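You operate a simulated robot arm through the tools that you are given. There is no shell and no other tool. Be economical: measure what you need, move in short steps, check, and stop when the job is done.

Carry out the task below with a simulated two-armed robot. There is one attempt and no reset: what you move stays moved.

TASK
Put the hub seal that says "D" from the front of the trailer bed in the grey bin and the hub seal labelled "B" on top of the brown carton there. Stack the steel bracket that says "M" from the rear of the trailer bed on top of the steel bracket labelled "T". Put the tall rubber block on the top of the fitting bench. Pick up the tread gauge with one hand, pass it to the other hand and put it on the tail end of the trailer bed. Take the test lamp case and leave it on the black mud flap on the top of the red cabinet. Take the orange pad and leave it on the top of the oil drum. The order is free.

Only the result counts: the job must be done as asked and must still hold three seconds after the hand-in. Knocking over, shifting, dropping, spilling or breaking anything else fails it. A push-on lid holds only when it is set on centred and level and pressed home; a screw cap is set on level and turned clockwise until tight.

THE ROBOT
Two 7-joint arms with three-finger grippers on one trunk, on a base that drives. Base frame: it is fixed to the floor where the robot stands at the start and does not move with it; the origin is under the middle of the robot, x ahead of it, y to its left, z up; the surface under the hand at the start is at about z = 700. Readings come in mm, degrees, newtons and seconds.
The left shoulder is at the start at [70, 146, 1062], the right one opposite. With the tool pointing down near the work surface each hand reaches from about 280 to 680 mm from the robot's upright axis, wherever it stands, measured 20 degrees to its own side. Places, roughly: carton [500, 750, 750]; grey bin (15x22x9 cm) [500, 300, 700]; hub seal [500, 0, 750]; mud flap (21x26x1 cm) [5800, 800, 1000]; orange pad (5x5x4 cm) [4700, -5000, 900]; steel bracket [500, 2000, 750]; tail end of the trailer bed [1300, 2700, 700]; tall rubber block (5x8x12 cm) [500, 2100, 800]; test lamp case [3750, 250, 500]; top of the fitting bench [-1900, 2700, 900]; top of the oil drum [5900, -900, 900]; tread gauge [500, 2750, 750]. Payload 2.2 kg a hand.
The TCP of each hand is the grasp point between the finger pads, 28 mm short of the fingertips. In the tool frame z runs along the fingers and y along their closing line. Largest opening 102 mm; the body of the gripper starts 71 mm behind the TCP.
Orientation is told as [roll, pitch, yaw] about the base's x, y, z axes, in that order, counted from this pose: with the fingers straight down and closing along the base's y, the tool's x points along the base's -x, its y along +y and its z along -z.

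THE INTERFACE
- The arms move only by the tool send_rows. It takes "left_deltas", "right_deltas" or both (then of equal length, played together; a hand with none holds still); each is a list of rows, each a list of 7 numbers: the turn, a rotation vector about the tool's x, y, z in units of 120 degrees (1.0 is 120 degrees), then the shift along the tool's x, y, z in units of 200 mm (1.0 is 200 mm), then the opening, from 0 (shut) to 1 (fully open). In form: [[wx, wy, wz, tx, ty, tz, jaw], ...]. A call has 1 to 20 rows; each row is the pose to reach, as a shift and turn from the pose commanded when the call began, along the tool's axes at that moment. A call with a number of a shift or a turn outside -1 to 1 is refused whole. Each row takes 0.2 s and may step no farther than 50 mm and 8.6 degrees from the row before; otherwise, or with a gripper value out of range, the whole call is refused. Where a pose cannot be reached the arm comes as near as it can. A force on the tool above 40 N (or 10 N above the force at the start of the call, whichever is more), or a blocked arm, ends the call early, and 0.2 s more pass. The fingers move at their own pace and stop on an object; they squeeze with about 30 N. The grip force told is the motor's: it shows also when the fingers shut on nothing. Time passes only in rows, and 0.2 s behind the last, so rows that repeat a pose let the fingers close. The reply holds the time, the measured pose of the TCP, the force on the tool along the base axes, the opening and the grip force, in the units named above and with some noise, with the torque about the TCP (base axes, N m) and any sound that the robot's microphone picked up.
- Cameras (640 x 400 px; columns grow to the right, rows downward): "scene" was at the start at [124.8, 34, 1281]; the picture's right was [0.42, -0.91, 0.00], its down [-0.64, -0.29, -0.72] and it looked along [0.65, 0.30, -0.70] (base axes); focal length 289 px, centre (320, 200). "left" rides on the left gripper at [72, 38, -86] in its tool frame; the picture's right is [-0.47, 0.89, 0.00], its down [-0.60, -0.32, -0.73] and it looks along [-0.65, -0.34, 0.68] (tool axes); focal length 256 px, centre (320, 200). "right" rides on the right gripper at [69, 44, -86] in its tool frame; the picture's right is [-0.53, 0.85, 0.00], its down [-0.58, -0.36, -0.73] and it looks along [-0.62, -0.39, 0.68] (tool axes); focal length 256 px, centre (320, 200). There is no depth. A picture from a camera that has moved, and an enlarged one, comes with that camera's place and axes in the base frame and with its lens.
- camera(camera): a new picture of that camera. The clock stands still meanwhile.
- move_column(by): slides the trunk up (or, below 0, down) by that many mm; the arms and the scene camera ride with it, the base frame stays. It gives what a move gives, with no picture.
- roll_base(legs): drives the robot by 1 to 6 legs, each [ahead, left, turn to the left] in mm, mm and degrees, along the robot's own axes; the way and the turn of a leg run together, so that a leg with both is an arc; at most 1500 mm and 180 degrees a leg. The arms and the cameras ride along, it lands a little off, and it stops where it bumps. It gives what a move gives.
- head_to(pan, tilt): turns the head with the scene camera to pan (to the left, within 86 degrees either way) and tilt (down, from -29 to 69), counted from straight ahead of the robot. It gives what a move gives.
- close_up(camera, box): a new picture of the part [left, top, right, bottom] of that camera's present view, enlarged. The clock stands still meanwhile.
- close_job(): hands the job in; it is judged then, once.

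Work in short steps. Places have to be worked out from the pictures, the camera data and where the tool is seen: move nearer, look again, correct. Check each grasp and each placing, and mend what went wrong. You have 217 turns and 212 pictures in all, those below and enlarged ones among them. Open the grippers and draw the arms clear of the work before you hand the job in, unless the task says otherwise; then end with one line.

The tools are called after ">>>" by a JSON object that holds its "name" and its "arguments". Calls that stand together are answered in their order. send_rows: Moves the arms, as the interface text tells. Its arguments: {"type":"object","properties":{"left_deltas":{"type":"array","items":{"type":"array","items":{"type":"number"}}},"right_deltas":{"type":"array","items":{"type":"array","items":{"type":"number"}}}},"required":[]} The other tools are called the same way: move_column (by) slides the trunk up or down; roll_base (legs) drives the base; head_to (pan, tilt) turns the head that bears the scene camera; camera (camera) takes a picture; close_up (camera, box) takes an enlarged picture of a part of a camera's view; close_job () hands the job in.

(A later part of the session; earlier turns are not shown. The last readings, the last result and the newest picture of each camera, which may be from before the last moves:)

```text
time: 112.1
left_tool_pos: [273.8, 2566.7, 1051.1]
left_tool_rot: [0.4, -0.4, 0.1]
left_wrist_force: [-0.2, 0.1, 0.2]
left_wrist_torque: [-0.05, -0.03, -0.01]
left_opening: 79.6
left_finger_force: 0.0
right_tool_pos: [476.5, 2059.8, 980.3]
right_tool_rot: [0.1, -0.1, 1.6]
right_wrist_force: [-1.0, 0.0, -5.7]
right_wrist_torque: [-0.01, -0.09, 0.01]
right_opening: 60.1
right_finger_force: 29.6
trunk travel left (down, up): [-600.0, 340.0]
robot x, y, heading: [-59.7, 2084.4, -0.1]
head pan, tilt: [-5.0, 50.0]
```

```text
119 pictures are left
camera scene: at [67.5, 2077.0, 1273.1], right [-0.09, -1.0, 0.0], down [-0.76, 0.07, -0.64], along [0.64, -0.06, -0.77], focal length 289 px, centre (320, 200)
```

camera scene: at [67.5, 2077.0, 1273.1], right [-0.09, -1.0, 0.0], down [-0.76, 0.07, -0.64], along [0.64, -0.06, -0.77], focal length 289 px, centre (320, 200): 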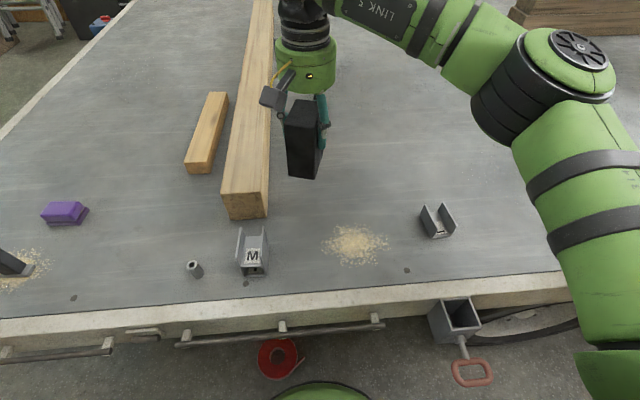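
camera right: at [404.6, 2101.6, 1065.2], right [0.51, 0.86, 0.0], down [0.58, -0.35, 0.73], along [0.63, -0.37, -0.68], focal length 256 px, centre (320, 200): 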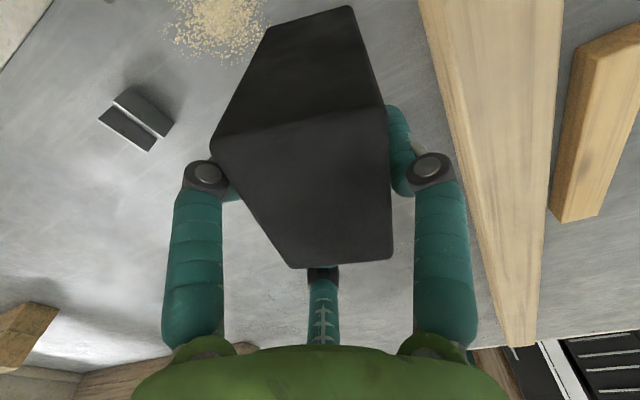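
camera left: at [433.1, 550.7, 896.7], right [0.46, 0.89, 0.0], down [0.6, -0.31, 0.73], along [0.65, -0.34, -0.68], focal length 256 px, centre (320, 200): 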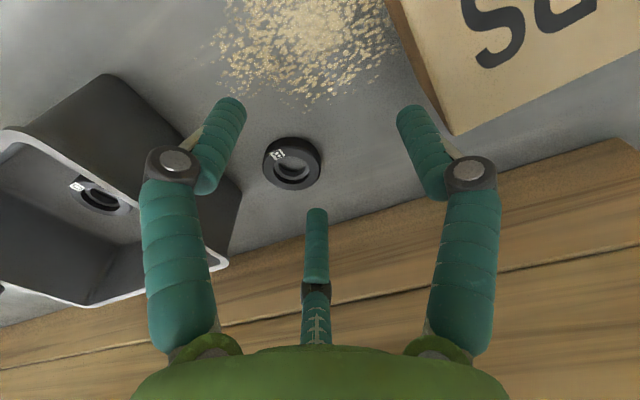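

The block is held upright (5.7 N). I back off a little to stay clear of the red disc, strafe 400 mm left and come forward so the left hand reaches the gauge.

>>> {"name": "roll_base", "arguments": {"legs": [[-60, 0, 0], [0, 400, 0], [60, 0, 0]]}}

>>> {"name": "head_to", "arguments": {"pan": 20, "tilt": 50}}

>>> {"name": "camera", "arguments": {"camera": "scene"}}

>>> {"name": "camera", "arguments": {"camera": "left"}}

```text
time: 115.8
left_tool_pos: [284.6, 2961.8, 1052.3]
left_tool_rot: [0.4, -0.4, -0.6]
left_wrist_force: [0.4, 0.3, 0.0]
left_wrist_torque: [0.01, -0.01, 0.01]
left_opening: 79.6
left_finger_force: 0.0
right_tool_pos: [479.4, 2452.8, 979.6]
right_tool_rot: [0.0, -0.2, 0.7]
right_wrist_force: [-0.3, -0.4, -5.1]
right_wrist_torque: [-0.09, -0.03, 0.0]
right_opening: 60.2
right_finger_force: 29.6
trunk travel left (down, up): [-600.0, 340.0]
robot x, y, heading: [-53.5, 2487.5, -0.9]
head pan, tilt: [-5.0, 50.0]
```

```text
time: 116.7
left_tool_pos: [284.8, 2960.8, 1052.5]
left_tool_rot: [0.5, -0.1, -0.7]
left_wrist_force: [-0.7, -0.4, 0.6]
left_wrist_torque: [-0.02, 0.0, -0.02]
left_opening: 79.4
left_finger_force: 0.1
right_tool_pos: [479.8, 2451.5, 978.6]
right_tool_rot: [0.1, -0.3, 0.9]
right_wrist_force: [0.0, 0.4, -5.9]
right_wrist_torque: [-0.05, -0.09, -0.01]
right_opening: 60.2
right_finger_force: 29.7
trunk travel left (down, up): [-600.0, 340.0]
robot x, y, heading: [-54.6, 2480.5, -0.7]
head pan, tilt: [20.0, 50.0]
```

```text
118 pictures are left
camera scene: at [67.5, 2508.7, 1273.1], right [0.33, -0.95, 0.0], down [-0.72, -0.25, -0.64], along [0.61, 0.21, -0.77], focal length 289 px, centre (320, 200)
```

scene: 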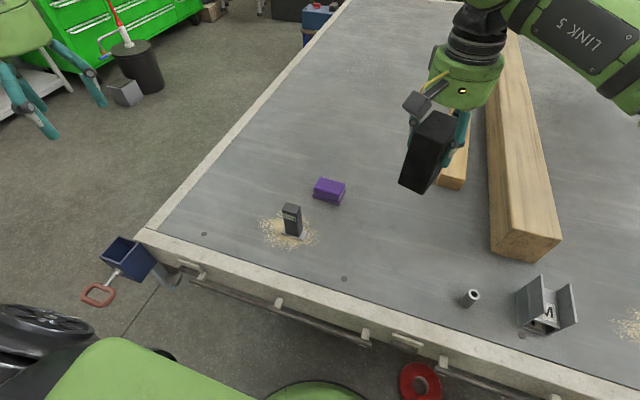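

```text
117 pictures are left
camera left: at [213.5, 2999.1, 1138.7], right [0.48, 0.88, 0.01], down [0.6, -0.33, 0.73], along [0.65, -0.34, -0.68], focal length 256 px, centre (320, 200)
```

left: 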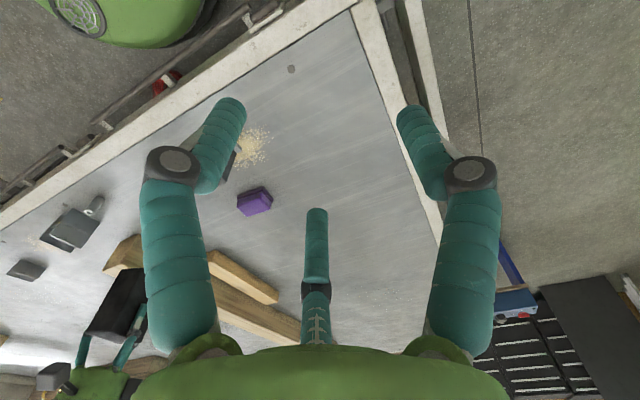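

I enlarge the gauge and also check the bracket stack from this side.

>>> {"name": "close_up", "arguments": {"camera": "scene", "box": [260, 185, 340, 235]}}

>>> {"name": "close_up", "arguments": {"camera": "scene", "box": [500, 265, 596, 325]}}

```text
8.00 times, centred on (300, 210) of scene
camera zoom: at [67.5, 2508.7, 1273.1], right [0.33, -0.95, 0.0], down [-0.72, -0.25, -0.64], along [0.61, 0.21, -0.77], focal length 2316 px, centre (480, 120)
```

zoom: 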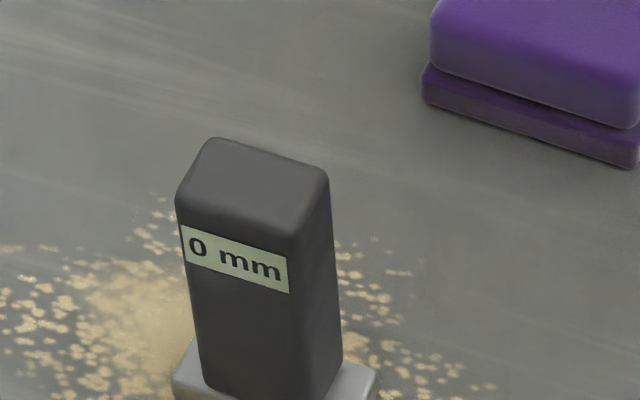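

```text
6.67 times, centred on (548, 295) of scene
camera zoom: at [67.5, 2508.7, 1273.1], right [0.33, -0.95, 0.0], down [-0.72, -0.25, -0.64], along [0.61, 0.21, -0.77], focal length 1930 px, centre (-1200, -433)
```

zoom: 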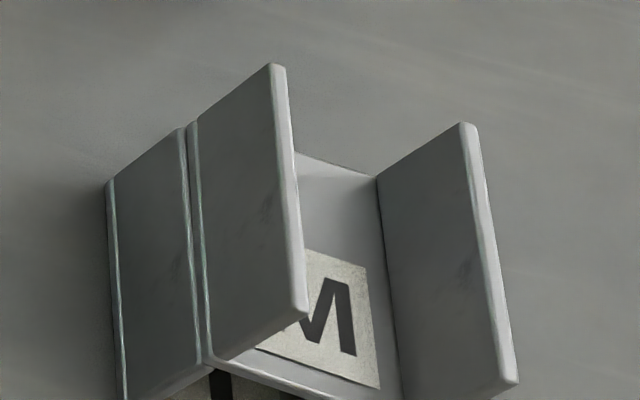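

The gauge body spans x 392–415, y 2672–2706, top z≈797, axis-aligned. To allow a direct mid-air pass I will take it with the left hand tilted ~50° to the left, closing along x, so the right hand can later grip it lower from the right. First I turn the left hand to yaw −90 and bring it nearer.

>>> {"name": "send_rows", "arguments": {"left_deltas": [[0, 0, 0.07, -0.05, -0.07, 0.02, 1], [0, 0, 0.14, -0.1, -0.14, 0.05, 1], [0, 0, 0.21, -0.16, -0.22, 0.07, 1], [0, 0, 0.28, -0.21, -0.29, 0.1, 1], [0, 0, 0.35, -0.26, -0.36, 0.12, 1], [0, 0, 0.42, -0.31, -0.44, 0.14, 1], [0, 0, 0.49, -0.37, -0.51, 0.17, 1], [0, 0, 0.56, -0.42, -0.58, 0.19, 1], [0, 0, 0.63, -0.47, -0.65, 0.21, 1], [0, 0, 0.69, -0.52, -0.73, 0.24, 1], [0, 0, 0.745, -0.575, -0.8, 0.26, 1]]}}

>>> {"name": "camera", "arguments": {"camera": "scene"}}

```text
time: 119.0
left_tool_pos: [398.3, 2800.4, 998.3]
left_tool_rot: [0.2, 0.4, -90.3]
left_wrist_force: [-0.7, 0.5, 0.7]
left_wrist_torque: [-0.01, 0.04, 0.0]
left_opening: 101.8
left_finger_force: 0.1
right_tool_pos: [481.4, 2452.6, 978.4]
right_tool_rot: [0.1, -0.2, 0.9]
right_wrist_force: [0.1, 0.5, -6.3]
right_wrist_torque: [-0.03, 0.01, 0.01]
right_opening: 60.0
right_finger_force: 29.7
trunk travel left (down, up): [-600.0, 340.0]
robot x, y, heading: [-57.4, 2482.7, -0.9]
head pan, tilt: [20.0, 50.0]
```

```text
114 pictures are left
camera scene: at [68.7, 2508.4, 1273.0], right [0.33, -0.94, 0.0], down [-0.72, -0.25, -0.64], along [0.61, 0.21, -0.77], focal length 289 px, centre (320, 200)
```

scene: 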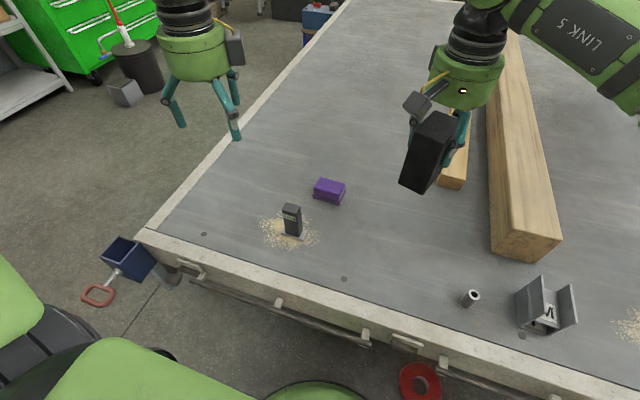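

Now I tilt the left tool 50° (pointing down and to the right) and bring it to a standoff about 115 mm from the gauge along its axis.

>>> {"name": "send_rows", "arguments": {"left_deltas": [[0, -0.06, 0, -0.016, 0.004, 0.1, 1], [0, -0.12, 0, -0.032, 0.008, 0.2, 1], [0, -0.18, 0, -0.05, 0.012, 0.3, 1], [0, -0.24, 0, -0.066, 0.016, 0.4, 1], [0, -0.3, 0, -0.08, 0.02, 0.5, 1], [0, -0.36, 0, -0.1, 0.024, 0.62, 1], [0, -0.417, 0, -0.114, 0.027, 0.745, 1], [0, -0.417, 0, -0.114, 0.027, 0.745, 1]]}}

>>> {"name": "camera", "arguments": {"camera": "left"}}

>>> {"name": "camera", "arguments": {"camera": "scene"}}

```text
time: 120.8
left_tool_pos: [402.9, 2780.3, 849.4]
left_tool_rot: [0.5, -49.6, -90.4]
left_wrist_force: [-0.9, 0.0, 0.4]
left_wrist_torque: [0.01, -0.02, -0.02]
left_opening: 101.9
left_finger_force: 0.0
right_tool_pos: [480.0, 2452.4, 979.9]
right_tool_rot: [0.2, -0.2, 0.8]
right_wrist_force: [0.4, 0.5, -5.1]
right_wrist_torque: [-0.03, -0.07, 0.0]
right_opening: 59.9
right_finger_force: 30.8
trunk travel left (down, up): [-600.0, 340.0]
robot x, y, heading: [-56.8, 2487.1, -0.8]
head pan, tilt: [20.0, 50.0]
```

```text
113 pictures are left
camera left: at [442.7, 2891.0, 851.4], right [0.88, -0.3, 0.36], down [-0.32, 0.17, 0.93], along [-0.34, -0.94, 0.05], focal length 256 px, centre (320, 200)
```

left: 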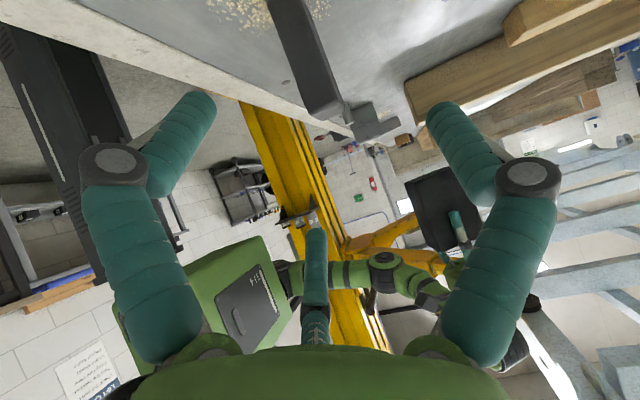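

```text
112 pictures are left
camera scene: at [67.5, 2508.3, 1273.1], right [0.33, -0.94, 0.0], down [-0.72, -0.25, -0.64], along [0.61, 0.21, -0.77], focal length 289 px, centre (320, 200)
```

scene: 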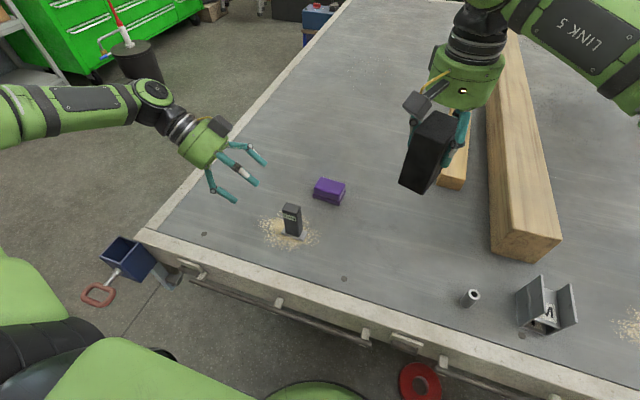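

The tilted pose was reached and the gauge lies on the tool's axis. I advance along the axis to the grasp point (400,2689.5,775).

>>> {"name": "send_rows", "arguments": {"left_deltas": [[0, 0, 0, -0.003, -0.004, 0.15, 1], [0, 0, 0, -0.006, -0.008, 0.3, 1], [0, 0, 0, -0.009, -0.011, 0.45, 1], [0, 0, 0, -0.011, -0.0145, 0.587, 1], [0, 0, 0, -0.011, -0.0145, 0.587, 1]]}}

>>> {"name": "close_up", "arguments": {"camera": "scene", "box": [220, 150, 380, 250]}}

>>> {"name": "camera", "arguments": {"camera": "left"}}

```text
time: 122.0
left_tool_pos: [382.2, 2691.3, 796.1]
left_tool_rot: [0.4, -49.4, -90.5]
left_wrist_force: [0.4, 0.5, -0.7]
left_wrist_torque: [0.02, 0.0, 0.01]
left_opening: 101.9
left_finger_force: 0.1
left hand out of reach, approached as far as the arm can: row 3, 4, 5
right_tool_pos: [480.1, 2452.4, 979.8]
right_tool_rot: [0.1, -0.2, 0.8]
right_wrist_force: [0.2, 0.7, -5.9]
right_wrist_torque: [-0.07, -0.02, 0.03]
right_opening: 59.7
right_finger_force: 29.9
trunk travel left (down, up): [-600.0, 340.0]
robot x, y, heading: [-53.3, 2482.4, -1.0]
head pan, tilt: [20.0, 50.0]
```

```text
4.00 times, centred on (300, 200) of scene
camera zoom: at [68.0, 2509.1, 1273.0], right [0.33, -0.94, 0.0], down [-0.72, -0.25, -0.64], along [0.61, 0.21, -0.77], focal length 1158 px, centre (400, 200)
```

zoom: 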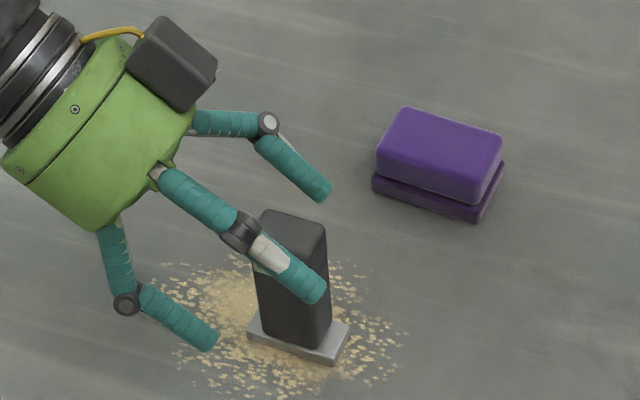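

```text
110 pictures are left
camera left: at [420.3, 2803.2, 799.0], right [0.88, -0.3, 0.36], down [-0.32, 0.16, 0.93], along [-0.34, -0.94, 0.05], focal length 256 px, centre (320, 200)
```

left: 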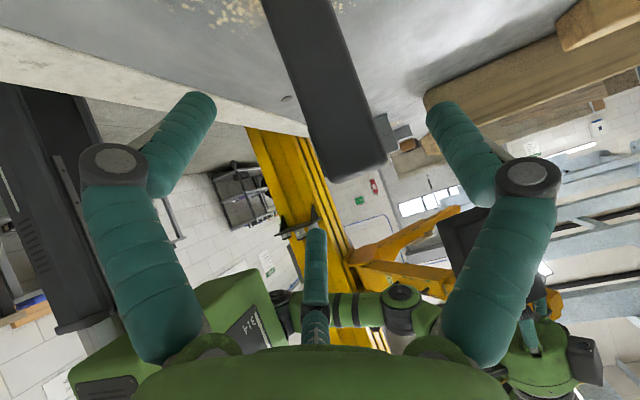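

The arm stopped 18 mm short in x and 21 mm high. I drive 18 mm ahead and lower the trunk 21 mm to bring the hand to the grasp point.

>>> {"name": "roll_base", "arguments": {"legs": [[18, 0, 0]]}}

>>> {"name": "move_column", "arguments": {"by": -21}}

>>> {"name": "close_up", "arguments": {"camera": "scene", "box": [220, 140, 380, 240]}}

>>> {"name": "close_up", "arguments": {"camera": "left", "box": [200, 0, 440, 150]}}

```text
time: 122.8
left_tool_pos: [396.7, 2690.2, 797.7]
left_tool_rot: [0.6, -49.5, -90.5]
left_wrist_force: [0.0, 0.6, 0.1]
left_wrist_torque: [0.01, 0.01, 0.03]
left_opening: 102.2
left_finger_force: 0.0
right_tool_pos: [495.7, 2452.3, 980.8]
right_tool_rot: [0.1, -0.3, 0.9]
right_wrist_force: [-0.6, 0.8, -5.7]
right_wrist_torque: [-0.07, -0.06, 0.04]
right_opening: 59.8
right_finger_force: 30.3
trunk travel left (down, up): [-600.0, 340.0]
robot x, y, heading: [-39.3, 2485.3, -0.8]
head pan, tilt: [20.0, 50.0]
```

```text
time: 123.5
left_tool_pos: [399.2, 2691.9, 775.4]
left_tool_rot: [0.4, -49.5, -90.4]
left_wrist_force: [0.1, 0.3, 0.8]
left_wrist_torque: [0.01, -0.02, 0.03]
left_opening: 102.0
left_finger_force: 0.0
right_tool_pos: [496.9, 2452.4, 959.4]
right_tool_rot: [0.2, -0.1, 0.9]
right_wrist_force: [0.0, -0.5, -5.2]
right_wrist_torque: [-0.01, -0.06, -0.01]
right_opening: 60.1
right_finger_force: 29.8
trunk travel left (down, up): [-579.0, 361.0]
robot x, y, heading: [-41.4, 2485.3, -1.2]
head pan, tilt: [20.0, 50.0]
```

```text
4.00 times, centred on (300, 190) of scene
camera zoom: at [85.7, 2508.6, 1252.0], right [0.33, -0.94, 0.0], down [-0.72, -0.25, -0.64], along [0.61, 0.21, -0.77], focal length 1158 px, centre (400, 240)
```

zoom: 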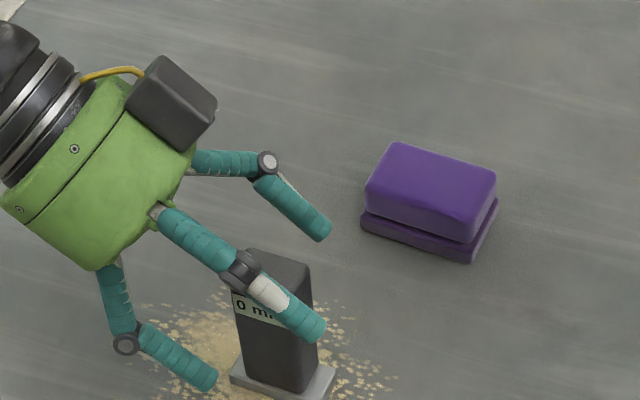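

```text
2.67 times, centred on (320, 75) of left
camera zoom: at [438.0, 2803.1, 778.1], right [0.88, -0.3, 0.36], down [-0.32, 0.16, 0.93], along [-0.34, -0.94, 0.05], focal length 683 px, centre (320, 533)
```

zoom: 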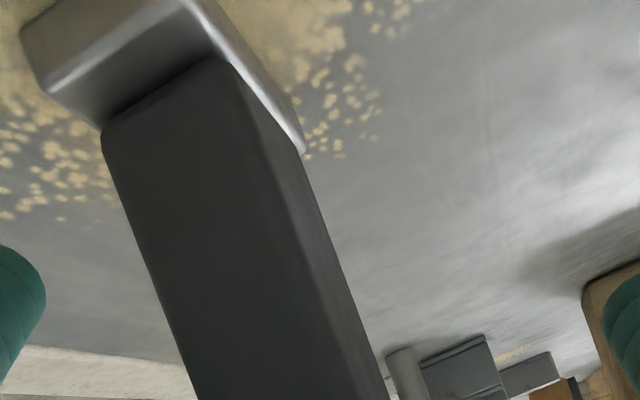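

All three fingers are where expected around the gauge. I close and then lift by 60 mm with the arm.

>>> {"name": "send_rows", "arguments": {"left_deltas": [[0, 0, 0, 0, 0, 0, 0.8], [0, 0, 0, 0, 0, 0, 0.6], [0, 0, 0, 0, 0, 0, 0.45], [0, 0, 0, 0, 0, 0, 0.3], [0, 0, 0, 0, 0, 0, 0.15], [0, 0, 0, 0, 0, 0, 0.15]]}}

>>> {"name": "close_up", "arguments": {"camera": "scene", "box": [220, 140, 380, 240]}}

```text
time: 124.9
left_tool_pos: [399.1, 2690.3, 776.1]
left_tool_rot: [0.2, -49.5, -90.4]
left_wrist_force: [-1.1, 0.7, -0.6]
left_wrist_torque: [0.02, -0.01, -0.01]
left_opening: 36.5
left_finger_force: 29.8
right_tool_pos: [498.3, 2452.6, 959.2]
right_tool_rot: [0.1, -0.2, 0.9]
right_wrist_force: [0.1, 0.7, -5.8]
right_wrist_torque: [-0.04, -0.02, -0.02]
right_opening: 59.6
right_finger_force: 29.8
trunk travel left (down, up): [-579.0, 361.0]
robot x, y, heading: [-37.6, 2487.3, -0.9]
head pan, tilt: [20.0, 50.0]
```

```text
4.00 times, centred on (300, 190) of scene
camera zoom: at [85.8, 2508.8, 1252.0], right [0.33, -0.94, 0.0], down [-0.72, -0.25, -0.64], along [0.61, 0.21, -0.77], focal length 1158 px, centre (400, 240)
```

zoom: 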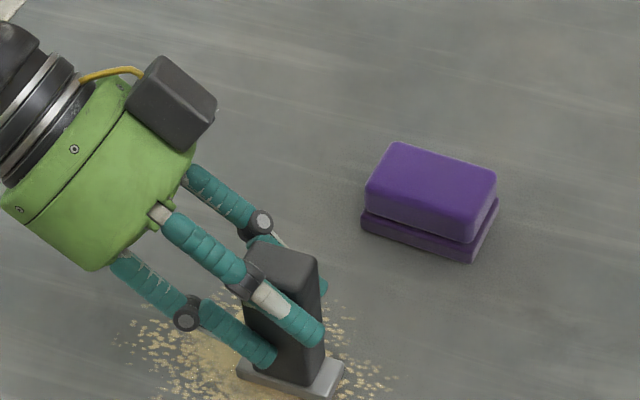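

The gauge is gripped (36.5 mm, 30 N). I lift with the trunk so the arm's reach is unaffected.

>>> {"name": "move_column", "arguments": {"by": 150}}

>>> {"name": "camera", "arguments": {"camera": "scene"}}

```text
time: 126.7
left_tool_pos: [399.4, 2691.8, 925.3]
left_tool_rot: [0.3, -49.5, -90.4]
left_wrist_force: [0.4, -0.1, -2.6]
left_wrist_torque: [0.02, 0.0, -0.02]
left_opening: 36.6
left_finger_force: 30.6
right_tool_pos: [497.9, 2452.4, 1108.3]
right_tool_rot: [0.1, -0.1, 0.9]
right_wrist_force: [0.2, 0.0, -4.6]
right_wrist_torque: [-0.05, -0.06, 0.0]
right_opening: 59.7
right_finger_force: 29.7
trunk travel left (down, up): [-729.0, 211.0]
robot x, y, heading: [-38.5, 2483.9, -1.0]
head pan, tilt: [20.0, 50.0]
```

```text
106 pictures are left
camera scene: at [86.1, 2508.8, 1401.9], right [0.33, -0.94, 0.0], down [-0.72, -0.25, -0.64], along [0.61, 0.21, -0.77], focal length 289 px, centre (320, 200)
```

scene: 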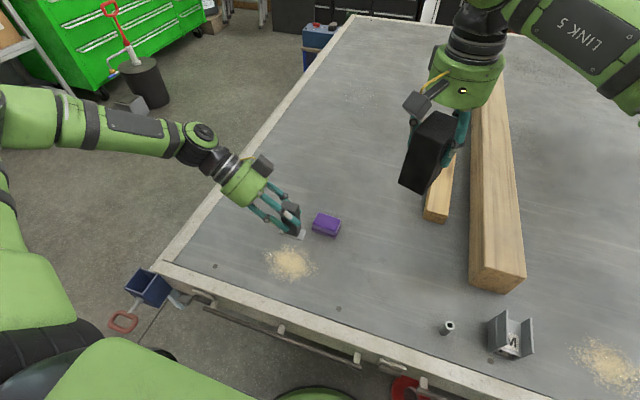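

Both objects are held clear. I back away 700 mm, turn round toward the fitting bench, and advance part of the way to look.

>>> {"name": "roll_base", "arguments": {"legs": [[-700, 0, 0], [0, 0, 90], [0, 0, 91], [200, 0, 0]]}}

>>> {"name": "head_to", "arguments": {"pan": 0, "tilt": 38}}

>>> {"name": "camera", "arguments": {"camera": "scene"}}

```text
time: 139.4
left_tool_pos: [-1375.8, 2289.6, 927.5]
left_tool_rot: [0.6, -49.6, 89.8]
left_wrist_force: [1.0, -0.1, -2.1]
left_wrist_torque: [-0.01, -0.02, 0.02]
left_opening: 36.6
left_finger_force: 29.9
right_tool_pos: [-1476.6, 2527.1, 1110.1]
right_tool_rot: [0.0, -0.2, -178.7]
right_wrist_force: [-0.3, 0.1, -6.2]
right_wrist_torque: [0.07, 0.03, 0.0]
right_opening: 59.5
right_finger_force: 30.6
trunk travel left (down, up): [-729.0, 211.0]
robot x, y, heading: [-941.1, 2501.1, 179.4]
head pan, tilt: [20.0, 50.0]
```

```text
time: 140.2
left_tool_pos: [-1376.7, 2289.4, 926.7]
left_tool_rot: [0.3, -49.5, 90.1]
left_wrist_force: [-0.1, 0.3, -2.1]
left_wrist_torque: [0.01, -0.02, -0.02]
left_opening: 36.6
left_finger_force: 29.8
right_tool_pos: [-1478.0, 2527.5, 1108.0]
right_tool_rot: [0.2, 0.0, -178.6]
right_wrist_force: [0.0, -0.4, -5.4]
right_wrist_torque: [0.02, 0.04, -0.03]
right_opening: 59.2
right_finger_force: 29.5
trunk travel left (down, up): [-729.0, 211.0]
robot x, y, heading: [-938.1, 2498.9, 179.4]
head pan, tilt: [0.0, 38.0]
```

```text
105 pictures are left
camera scene: at [-1078.4, 2500.3, 1419.0], right [0.01, 1.0, 0.0], down [0.62, -0.01, -0.79], along [-0.79, 0.01, -0.62], focal length 289 px, centre (320, 200)
```

scene: 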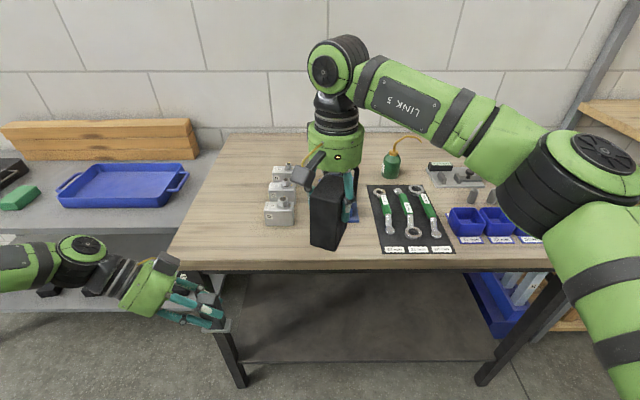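

The bench front edge is at about x=−1500. I check the free area in front of the hand with the right wrist camera.

>>> {"name": "camera", "arguments": {"camera": "right"}}

>>> {"name": "close_up", "arguments": {"camera": "scene", "box": [160, 120, 480, 320]}}

```text
104 pictures are left
camera right: at [-1409.0, 2485.9, 1193.5], right [-0.52, -0.86, 0.0], down [-0.58, 0.35, 0.73], along [-0.63, 0.38, -0.68], focal length 256 px, centre (320, 200)
```

right: 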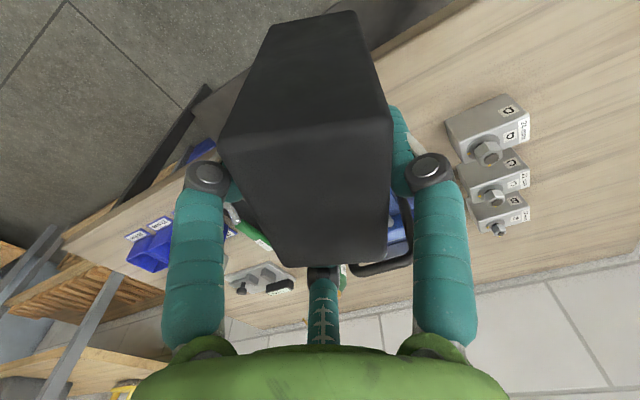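

```text
2.00 times, centred on (320, 220) of scene
camera zoom: at [-1078.4, 2500.3, 1419.0], right [0.01, 1.0, 0.0], down [0.62, -0.01, -0.79], along [-0.79, 0.01, -0.62], focal length 579 px, centre (320, 160)
```

zoom: 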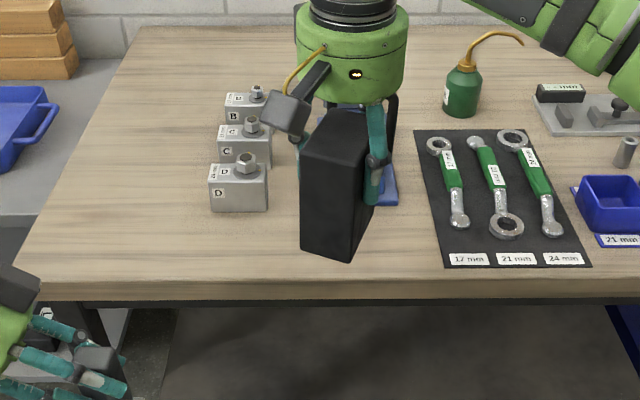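

A free strip lies at the bench front between block D and the wrench mat, around (−1572,2535). Before driving closer I raise and retract the left hand with the gauge so it clears the bench edge.

>>> {"name": "send_rows", "arguments": {"left_deltas": [[0, 0, 0, -0.09, -0.08, -0.078, 0.15], [0, 0, 0, -0.18, -0.16, -0.156, 0.15], [0, 0, 0, -0.27, -0.24, -0.233, 0.15], [0, 0, 0, -0.365, -0.32, -0.31, 0.15], [0, 0, 0, -0.457, -0.4, -0.389, 0.15]]}}

>>> {"name": "roll_base", "arguments": {"legs": [[98, -15, 0]]}}

>>> {"name": "camera", "arguments": {"camera": "scene"}}

```text
time: 141.4
left_tool_pos: [-1296.1, 2291.4, 1045.2]
left_tool_rot: [0.5, -49.5, 90.0]
left_wrist_force: [0.6, -0.1, -1.7]
left_wrist_torque: [0.02, -0.01, -0.05]
left_opening: 36.1
left_finger_force: 29.6
right_tool_pos: [-1476.7, 2528.1, 1108.6]
right_tool_rot: [0.2, -0.2, -178.6]
right_wrist_force: [1.0, -0.2, -5.2]
right_wrist_torque: [0.02, 0.07, 0.0]
right_opening: 59.2
right_finger_force: 29.6
trunk travel left (down, up): [-729.0, 211.0]
robot x, y, heading: [-941.9, 2501.0, 179.7]
head pan, tilt: [0.0, 38.0]
```

```text
time: 142.6
left_tool_pos: [-1392.8, 2305.8, 1046.6]
left_tool_rot: [0.3, -49.5, 89.9]
left_wrist_force: [0.2, 0.1, -2.8]
left_wrist_torque: [-0.02, -0.02, 0.01]
left_opening: 36.6
left_finger_force: 29.9
right_tool_pos: [-1571.7, 2543.1, 1109.5]
right_tool_rot: [0.0, -0.3, -178.6]
right_wrist_force: [0.4, -0.2, -4.9]
right_wrist_torque: [0.01, 0.04, -0.01]
right_opening: 59.2
right_finger_force: 30.0
trunk travel left (down, up): [-729.0, 211.0]
robot x, y, heading: [-1037.0, 2515.2, 180.0]
head pan, tilt: [0.0, 38.0]
```

```text
102 pictures are left
camera scene: at [-1173.5, 2515.6, 1419.4], right [0.01, 1.0, 0.0], down [0.62, -0.01, -0.79], along [-0.79, 0.01, -0.62], focal length 289 px, centre (320, 200)
```

scene: 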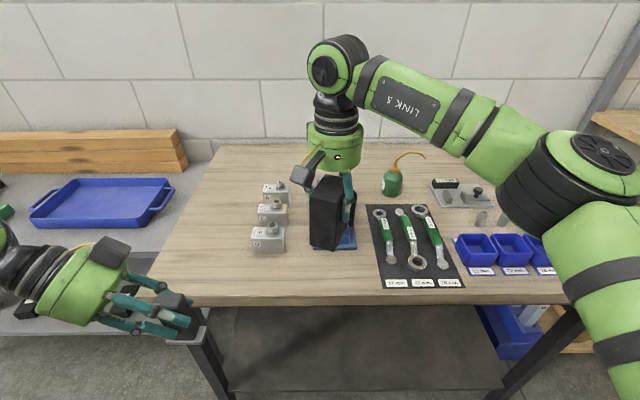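

The clamp's base begins at x≈−1644 and the bench edge is at −1505, so the block fits at x≈−1566. I lower it to about 20 mm above the top.

>>> {"name": "send_rows", "arguments": {"right_deltas": [[0, 0, 0, 0.03, 0, 0.15, 0.4], [0, 0, 0, 0.03, 0, 0.3, 0.4], [0, 0, 0, 0.03, 0, 0.45, 0.4], [0, 0, 0, 0.03, 0, 0.54, 0.4]]}}

>>> {"name": "close_up", "arguments": {"camera": "scene", "box": [240, 160, 432, 280]}}

```text
time: 143.6
left_tool_pos: [-1396.5, 2306.5, 1044.2]
left_tool_rot: [0.3, -49.5, 90.0]
left_wrist_force: [0.0, 0.6, -1.6]
left_wrist_torque: [0.0, 0.03, -0.02]
left_opening: 36.3
left_finger_force: 30.1
right_tool_pos: [-1568.8, 2541.9, 1000.2]
right_tool_rot: [0.1, -0.2, -178.6]
right_wrist_force: [0.1, 0.1, -6.6]
right_wrist_torque: [0.01, 0.08, -0.02]
right_opening: 59.3
right_finger_force: 30.0
trunk travel left (down, up): [-729.0, 211.0]
robot x, y, heading: [-1034.8, 2514.1, 179.5]
head pan, tilt: [0.0, 38.0]
```

```text
3.33 times, centred on (336, 220) of scene
camera zoom: at [-1175.2, 2516.0, 1419.2], right [0.01, 1.0, 0.0], down [0.62, -0.01, -0.79], along [-0.79, 0.01, -0.62], focal length 965 px, centre (267, 133)
```

zoom: 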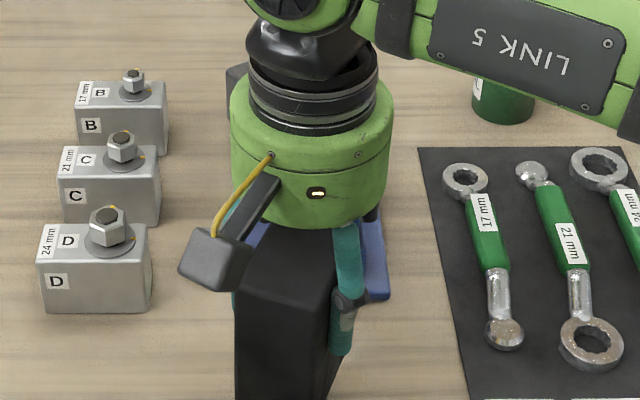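

Clear all round. I lower the last stretch in small rows, watching the force.

>>> {"name": "send_rows", "arguments": {"right_deltas": [[0, 0, 0, 0, 0, 0.03, 0.4], [0, 0, 0, 0, 0, 0.06, 0.4], [0, 0, 0, 0, 0, 0.08, 0.4], [0, 0, 0, 0, 0, 0.08, 0.4]]}}

>>> {"name": "send_rows", "arguments": {"right_deltas": [[0, 0, 0, 0, 0, 0.01, 0.4], [0, 0, 0, 0, 0, 0.02, 0.4], [0, 0, 0, 0, 0, 0.02, 0.4]]}}

>>> {"name": "camera", "arguments": {"camera": "scene"}}

```text
time: 144.6
left_tool_pos: [-1394.2, 2305.8, 1043.5]
left_tool_rot: [0.2, -49.5, 90.0]
left_wrist_force: [0.3, 0.0, -1.5]
left_wrist_torque: [-0.02, -0.02, 0.02]
left_opening: 36.5
left_finger_force: 29.9
right_tool_pos: [-1567.6, 2542.8, 985.0]
right_tool_rot: [0.0, -0.1, -178.6]
right_wrist_force: [-0.3, 0.7, -5.3]
right_wrist_torque: [-0.02, 0.03, 0.0]
right_opening: 59.4
right_finger_force: 29.8
trunk travel left (down, up): [-729.0, 211.0]
robot x, y, heading: [-1039.4, 2515.9, 179.3]
head pan, tilt: [0.0, 38.0]
```

```text
time: 145.4
left_tool_pos: [-1394.6, 2306.5, 1045.3]
left_tool_rot: [0.3, -49.5, 90.0]
left_wrist_force: [-0.2, -0.1, -2.0]
left_wrist_torque: [-0.01, -0.03, -0.04]
left_opening: 36.5
left_finger_force: 29.6
right_tool_pos: [-1569.7, 2543.5, 981.7]
right_tool_rot: [0.1, -0.2, -178.7]
right_wrist_force: [0.4, 0.1, -6.0]
right_wrist_torque: [0.01, 0.01, -0.02]
right_opening: 59.2
right_finger_force: 30.2
trunk travel left (down, up): [-729.0, 211.0]
robot x, y, heading: [-1038.5, 2512.0, 179.8]
head pan, tilt: [0.0, 38.0]
```

```text
100 pictures are left
camera scene: at [-1175.6, 2516.0, 1419.2], right [0.01, 1.0, 0.0], down [0.62, -0.01, -0.79], along [-0.79, 0.01, -0.62], focal length 289 px, centre (320, 200)
```

scene: 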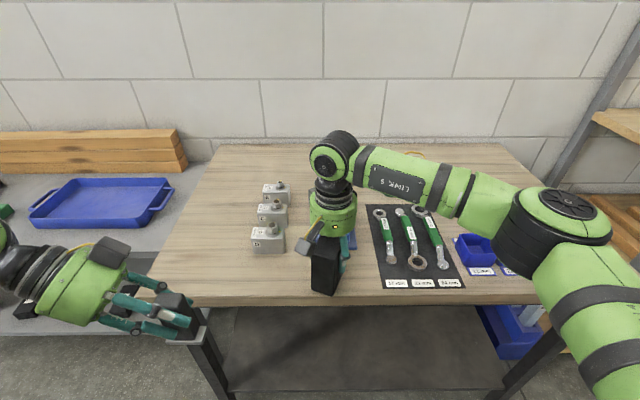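

Not yet touching; I go on down in 2 mm rows.

>>> {"name": "send_rows", "arguments": {"right_deltas": [[0, 0, 0, 0, 0, 0.01, 0.4], [0, 0, 0, 0, 0, 0.02, 0.4], [0, 0, 0, 0, 0, 0.02, 0.4]]}}

>>> {"name": "send_rows", "arguments": {"right_deltas": [[0, 0, 0, 0, 0, 0.01, 0.4], [0, 0, 0, 0, 0, 0.015, 0.4], [0, 0, 0, 0, 0, 0.015, 0.4]]}}

```text
time: 146.2
left_tool_pos: [-1395.2, 2305.8, 1044.7]
left_tool_rot: [0.3, -49.4, 90.0]
left_wrist_force: [0.9, 0.5, -2.3]
left_wrist_torque: [-0.03, -0.03, -0.02]
left_opening: 36.4
left_finger_force: 30.3
right_tool_pos: [-1569.2, 2542.2, 976.9]
right_tool_rot: [0.1, 0.0, -178.7]
right_wrist_force: [0.1, -0.2, -5.6]
right_wrist_torque: [0.0, 0.05, 0.03]
right_opening: 59.2
right_finger_force: 30.2
trunk travel left (down, up): [-729.0, 211.0]
robot x, y, heading: [-1039.9, 2515.5, 179.6]
head pan, tilt: [0.0, 38.0]
```

```text
time: 147.0
left_tool_pos: [-1395.5, 2306.3, 1045.5]
left_tool_rot: [0.4, -49.6, 89.9]
left_wrist_force: [0.3, -1.0, -2.0]
left_wrist_torque: [-0.05, -0.01, 0.01]
left_opening: 36.5
left_finger_force: 30.3
right_tool_pos: [-1569.4, 2543.7, 974.7]
right_tool_rot: [0.0, -0.1, -178.6]
right_wrist_force: [1.2, 0.1, -4.9]
right_wrist_torque: [0.01, 0.06, 0.0]
right_opening: 59.4
right_finger_force: 29.9
trunk travel left (down, up): [-729.0, 211.0]
robot x, y, heading: [-1040.2, 2516.3, 179.2]
head pan, tilt: [0.0, 38.0]
```

>>> {"name": "close_up", "arguments": {"camera": "scene", "box": [260, 220, 388, 300]}}

>>> {"name": "send_rows", "arguments": {"right_deltas": [[0, 0, 0, 0, 0, 0.01, 0.4], [0, 0, 0, 0, 0, 0.02, 0.4], [0, 0, 0, 0, 0, 0.02, 0.4]]}}

```text
5.00 times, centred on (324, 260) of scene
camera zoom: at [-1175.6, 2516.0, 1419.2], right [0.01, 1.0, 0.0], down [0.62, -0.01, -0.79], along [-0.79, 0.01, -0.62], focal length 1447 px, centre (300, -100)
```

zoom: 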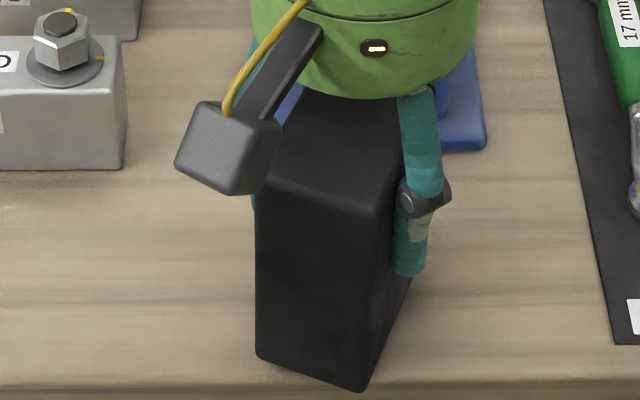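

```text
time: 147.8
left_tool_pos: [-1395.0, 2306.2, 1045.3]
left_tool_rot: [0.2, -49.5, 90.0]
left_wrist_force: [-0.3, -1.1, -2.1]
left_wrist_torque: [-0.02, -0.04, -0.02]
left_opening: 36.4
left_finger_force: 29.2
right_tool_pos: [-1568.8, 2542.3, 970.2]
right_tool_rot: [0.2, -0.2, -178.7]
right_wrist_force: [0.1, -0.3, -4.6]
right_wrist_torque: [0.01, 0.01, -0.04]
right_opening: 59.3
right_finger_force: 30.0
trunk travel left (down, up): [-729.0, 211.0]
robot x, y, heading: [-1040.2, 2520.1, 179.5]
head pan, tilt: [0.0, 38.0]
```

Still no contact at z≈889, so the bench top is lower than I assumed and the block's near corner would overhang the edge. I raise it again and shift to the larger free area at the bench's left front, around (−1605,2255).

>>> {"name": "send_rows", "arguments": {"right_deltas": [[0, 0, 0, 0, 0, -0.2, 0.4], [0, 0, 0, 0, 0, -0.4, 0.4], [0, 0, 0, 0, 0, -0.6, 0.4], [0, 0, 0, 0, 0, -0.65, 0.4]]}}

>>> {"name": "roll_base", "arguments": {"legs": [[0, 285, 0], [40, 0, 0]]}}

>>> {"name": "camera", "arguments": {"camera": "scene"}}

```text
time: 148.8
left_tool_pos: [-1394.7, 2307.1, 1044.8]
left_tool_rot: [0.3, -49.5, 90.0]
left_wrist_force: [-1.4, -0.2, -0.8]
left_wrist_torque: [0.0, 0.03, -0.01]
left_opening: 36.5
left_finger_force: 29.8
right_tool_pos: [-1567.2, 2542.8, 1100.1]
right_tool_rot: [0.1, -0.1, -178.7]
right_wrist_force: [-0.5, 0.3, -5.4]
right_wrist_torque: [0.02, 0.05, 0.04]
right_opening: 59.0
right_finger_force: 30.3
trunk travel left (down, up): [-729.0, 211.0]
robot x, y, heading: [-1036.0, 2515.5, 179.3]
head pan, tilt: [0.0, 38.0]
```

```text
time: 151.2
left_tool_pos: [-1435.2, 2021.6, 1047.7]
left_tool_rot: [0.8, -49.4, 89.2]
left_wrist_force: [1.0, 0.1, -2.4]
left_wrist_torque: [-0.01, 0.0, 0.04]
left_opening: 36.4
left_finger_force: 30.3
right_tool_pos: [-1605.9, 2258.3, 1100.5]
right_tool_rot: [0.2, -0.4, -179.2]
right_wrist_force: [0.3, 0.2, -4.8]
right_wrist_torque: [0.02, 0.11, -0.01]
right_opening: 59.4
right_finger_force: 29.9
trunk travel left (down, up): [-729.0, 211.0]
robot x, y, heading: [-1084.2, 2223.6, 179.1]
head pan, tilt: [0.0, 38.0]
```

```text
98 pictures are left
camera scene: at [-1211.9, 2229.7, 1420.0], right [0.02, 1.0, 0.0], down [0.61, -0.01, -0.79], along [-0.79, 0.01, -0.61], focal length 289 px, centre (320, 200)
```

scene: 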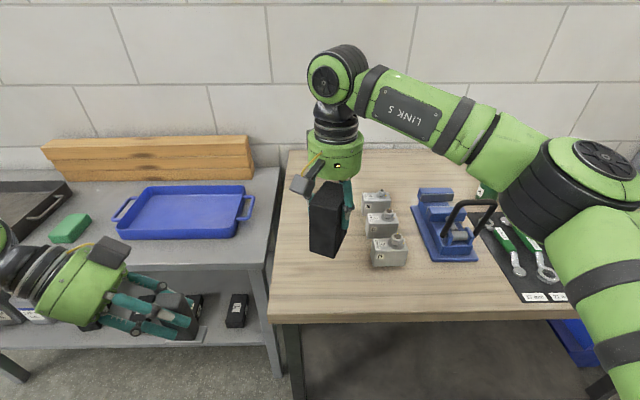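

The area left of the D/C/B blocks is free here (y 2127–2349, edge at x≈−1541). I lower the block there.

>>> {"name": "send_rows", "arguments": {"right_deltas": [[0, 0, 0, 0, 0.04, 0.2, 0.4], [0, 0, 0, 0, 0.04, 0.4, 0.4], [0, 0, 0, 0, 0.04, 0.58, 0.4], [0, 0, 0, 0, 0.04, 0.63, 0.4], [0, 0, 0, 0, 0.04, 0.63, 0.4]]}}

>>> {"name": "send_rows", "arguments": {"right_deltas": [[0, 0, 0, 0, 0, 0.015, 0.4], [0, 0, 0, 0, 0, 0.03, 0.4], [0, 0, 0, 0, 0, 0.03, 0.4]]}}

>>> {"name": "send_rows", "arguments": {"right_deltas": [[0, 0, 0, 0, 0, 0.01, 0.4], [0, 0, 0, 0, 0, 0.02, 0.4], [0, 0, 0, 0, 0, 0.02, 0.4]]}}

>>> {"name": "close_up", "arguments": {"camera": "scene", "box": [250, 190, 442, 310]}}

```text
time: 152.4
left_tool_pos: [-1438.9, 2021.1, 1045.2]
left_tool_rot: [0.3, -49.4, 89.5]
left_wrist_force: [0.1, 0.5, -2.3]
left_wrist_torque: [-0.02, 0.01, 0.02]
left_opening: 36.5
left_finger_force: 30.5
right_tool_pos: [-1612.6, 2251.6, 970.4]
right_tool_rot: [0.0, -0.2, -179.0]
right_wrist_force: [0.9, -0.5, -5.7]
right_wrist_torque: [0.03, 0.08, 0.05]
right_opening: 59.1
right_finger_force: 29.6
trunk travel left (down, up): [-729.0, 211.0]
robot x, y, heading: [-1083.2, 2226.2, 179.0]
head pan, tilt: [0.0, 38.0]
```

```text
time: 153.2
left_tool_pos: [-1438.6, 2022.7, 1045.5]
left_tool_rot: [0.3, -49.5, 89.5]
left_wrist_force: [0.8, 0.0, -1.8]
left_wrist_torque: [0.0, -0.01, 0.0]
left_opening: 36.5
left_finger_force: 30.1
right_tool_pos: [-1610.4, 2250.4, 967.2]
right_tool_rot: [0.1, -0.2, -179.2]
right_wrist_force: [-0.6, 0.0, -0.8]
right_wrist_torque: [0.24, 0.14, 0.02]
right_opening: 59.4
right_finger_force: 30.0
trunk travel left (down, up): [-729.0, 211.0]
robot x, y, heading: [-1083.0, 2225.1, 179.2]
head pan, tilt: [0.0, 38.0]
```

```text
time: 154.1
left_tool_pos: [-1437.1, 2020.2, 1045.8]
left_tool_rot: [0.5, -49.5, 89.3]
left_wrist_force: [0.2, 0.0, -2.2]
left_wrist_torque: [-0.04, -0.02, 0.01]
left_opening: 36.4
left_finger_force: 30.5
right_tool_pos: [-1610.2, 2250.4, 965.3]
right_tool_rot: [0.2, -0.5, -179.1]
right_wrist_force: [-2.4, 1.1, 18.8]
right_wrist_torque: [0.4, -0.26, 0.1]
right_opening: 59.3
right_finger_force: 29.9
trunk travel left (down, up): [-729.0, 211.0]
robot x, y, heading: [-1082.0, 2225.6, 179.1]
head pan, tilt: [0.0, 38.0]
```

```text
3.33 times, centred on (346, 250) of scene
camera zoom: at [-1215.6, 2228.6, 1419.7], right [0.02, 1.0, 0.0], down [0.61, -0.01, -0.79], along [-0.79, 0.01, -0.61], focal length 965 px, centre (233, 33)
```

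zoom: 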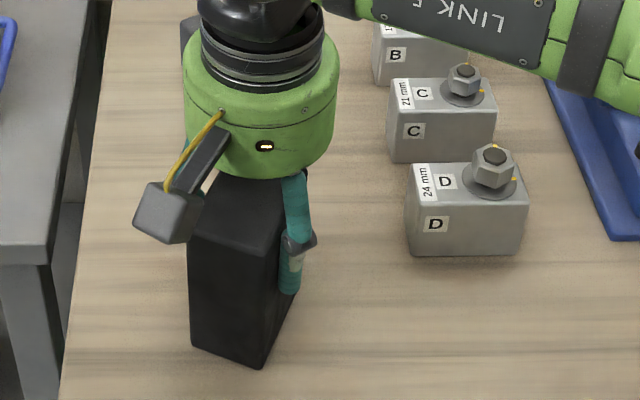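

The block stands on the bench top (contact at z≈886). I ease off, open, and rise.

>>> {"name": "send_rows", "arguments": {"right_deltas": [[0, 0, 0, 0, 0, -0.01, 0.4], [0, 0, 0, 0, 0, -0.01, 0.62], [0, 0, 0, 0, 0, -0.01, 0.75], [0, 0, 0, 0, 0, -0.01, 0.9], [0, 0, 0, 0, 0, -0.01, 1], [0, 0, 0, 0, 0, -0.2, 1], [0, 0, 0, 0, 0, -0.4, 1], [0, 0, 0, 0, 0, -0.6, 1], [0, 0, 0, 0, 0, -0.8, 1]]}}

>>> {"name": "camera", "arguments": {"camera": "scene"}}

```text
time: 156.1
left_tool_pos: [-1438.5, 2019.8, 1045.3]
left_tool_rot: [0.4, -49.4, 89.4]
left_wrist_force: [0.2, -1.2, -1.2]
left_wrist_torque: [0.0, 0.0, 0.0]
left_opening: 36.5
left_finger_force: 30.2
right_tool_pos: [-1608.9, 2249.4, 1125.2]
right_tool_rot: [0.1, -0.2, -179.1]
right_wrist_force: [0.5, 0.4, 0.5]
right_wrist_torque: [0.04, 0.01, 0.01]
right_opening: 102.2
right_finger_force: 0.1
trunk travel left (down, up): [-729.0, 211.0]
robot x, y, heading: [-1082.5, 2225.3, 179.1]
head pan, tilt: [0.0, 38.0]
```

```text
96 pictures are left
camera scene: at [-1216.5, 2228.1, 1419.3], right [0.02, 1.0, 0.0], down [0.61, -0.01, -0.79], along [-0.79, 0.01, -0.62], focal length 289 px, centre (320, 200)
```

scene: 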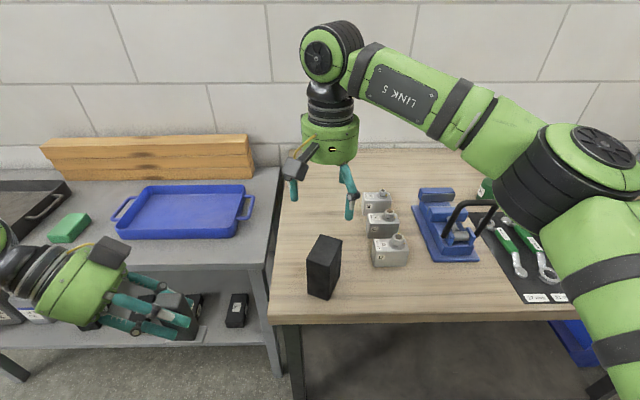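

The rubber block stands on the bench. Now the gauge: I will set it down near the trailer's tail, regrip it by the top with the left hand upright, pass it in mid-air to the right hand gripping from the side, and place it. I drive round toward the tail along free floor.

>>> {"name": "roll_base", "arguments": {"legs": [[-480, 0, 0], [0, 0, -89], [1500, 0, 0], [0, 0, -90]]}}

>>> {"name": "head_to", "arguments": {"pan": -20, "tilt": 22}}

>>> {"name": "camera", "arguments": {"camera": "scene"}}

```text
time: 173.7
left_tool_pos: [-233.6, 3982.4, 1044.7]
left_tool_rot: [0.2, -49.5, -89.4]
left_wrist_force: [0.3, 0.2, -2.4]
left_wrist_torque: [0.03, 0.01, 0.01]
left_opening: 36.3
left_finger_force: 30.2
right_tool_pos: [-58.0, 3756.5, 1125.8]
right_tool_rot: [0.1, -0.2, 2.1]
right_wrist_force: [-0.3, 1.2, -0.1]
right_wrist_torque: [0.01, 0.02, -0.02]
right_opening: 102.3
right_finger_force: 0.1
trunk travel left (down, up): [-729.0, 211.0]
robot x, y, heading: [-587.7, 3770.0, 0.3]
head pan, tilt: [0.0, 38.0]
```

```text
time: 174.6
left_tool_pos: [-235.5, 3981.7, 1044.7]
left_tool_rot: [0.3, -49.4, -89.4]
left_wrist_force: [0.1, 0.2, -1.0]
left_wrist_torque: [0.01, 0.05, 0.01]
left_opening: 36.3
left_finger_force: 30.4
right_tool_pos: [-58.7, 3756.3, 1125.4]
right_tool_rot: [0.1, -0.3, 2.1]
right_wrist_force: [1.0, -0.3, 0.3]
right_wrist_torque: [0.02, 0.01, 0.01]
right_opening: 102.1
right_finger_force: 0.1
trunk travel left (down, up): [-729.0, 211.0]
robot x, y, heading: [-589.7, 3767.2, 0.2]
head pan, tilt: [-20.0, 22.0]
```

```text
95 pictures are left
camera scene: at [-449.4, 3738.4, 1444.4], right [-0.34, -0.94, 0.0], down [-0.35, 0.13, -0.93], along [0.87, -0.31, -0.38], focal length 289 px, centre (320, 200)
```

scene: 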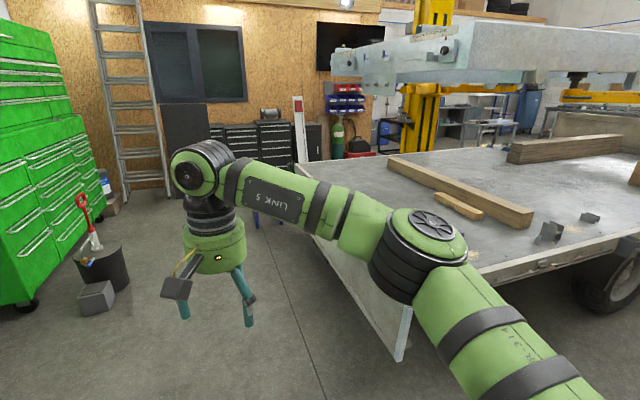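

The floor to the tail is clear; a raised chassis hangs over the bed above about z 1450, so I lower the trunk 130 mm, drive along to x≈1290 and turn to face the tail.

>>> {"name": "move_column", "arguments": {"by": -130}}

>>> {"name": "roll_base", "arguments": {"legs": [[1500, 0, 0], [380, 0, 0], [0, 0, -90]]}}

>>> {"name": "head_to", "arguments": {"pan": 15, "tilt": 30}}

>>> {"name": "camera", "arguments": {"camera": "scene"}}

```text
time: 176.2
left_tool_pos: [-234.7, 3981.7, 916.9]
left_tool_rot: [0.3, -49.6, -89.4]
left_wrist_force: [-0.2, 0.0, -1.5]
left_wrist_torque: [0.01, -0.02, -0.01]
left_opening: 36.5
left_finger_force: 30.0
right_tool_pos: [-57.5, 3757.6, 995.5]
right_tool_rot: [0.0, -0.2, 2.1]
right_wrist_force: [0.0, -1.1, 0.3]
right_wrist_torque: [-0.01, -0.01, 0.02]
right_opening: 102.2
right_finger_force: 0.1
trunk travel left (down, up): [-599.0, 341.0]
robot x, y, heading: [-587.3, 3773.1, 0.2]
head pan, tilt: [-20.0, 22.0]
```

```text
time: 189.5
left_tool_pos: [1501.2, 3416.8, 915.4]
left_tool_rot: [0.3, -49.3, 179.4]
left_wrist_force: [-0.2, -0.6, -2.5]
left_wrist_torque: [0.01, -0.01, 0.0]
left_opening: 36.4
left_finger_force: 29.8
right_tool_pos: [1273.4, 3244.7, 994.2]
right_tool_rot: [0.0, -0.1, -89.0]
right_wrist_force: [-0.4, 0.2, 0.0]
right_wrist_torque: [0.01, 0.03, -0.01]
right_opening: 102.1
right_finger_force: 0.1
trunk travel left (down, up): [-599.0, 341.0]
robot x, y, heading: [1297.2, 3772.9, -90.9]
head pan, tilt: [-20.0, 22.0]
```

```text
time: 190.5
left_tool_pos: [1501.2, 3416.7, 915.5]
left_tool_rot: [0.3, -49.5, 179.5]
left_wrist_force: [0.0, -0.5, -2.1]
left_wrist_torque: [0.0, -0.01, 0.02]
left_opening: 36.6
left_finger_force: 29.8
right_tool_pos: [1272.2, 3244.8, 995.3]
right_tool_rot: [0.0, -0.2, -89.0]
right_wrist_force: [0.4, -0.2, -0.8]
right_wrist_torque: [0.03, -0.02, 0.01]
right_opening: 102.0
right_finger_force: 0.1
trunk travel left (down, up): [-599.0, 341.0]
robot x, y, heading: [1296.8, 3772.4, -90.8]
head pan, tilt: [15.0, 30.0]
```

```text
94 pictures are left
camera scene: at [1317.2, 3635.4, 1301.6], right [-0.97, -0.24, 0.0], down [-0.12, 0.49, -0.87], along [0.21, -0.84, -0.5], focal length 289 px, centre (320, 200)
```

scene: 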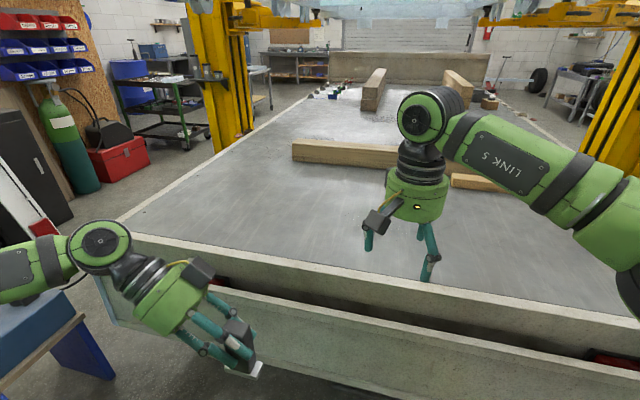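

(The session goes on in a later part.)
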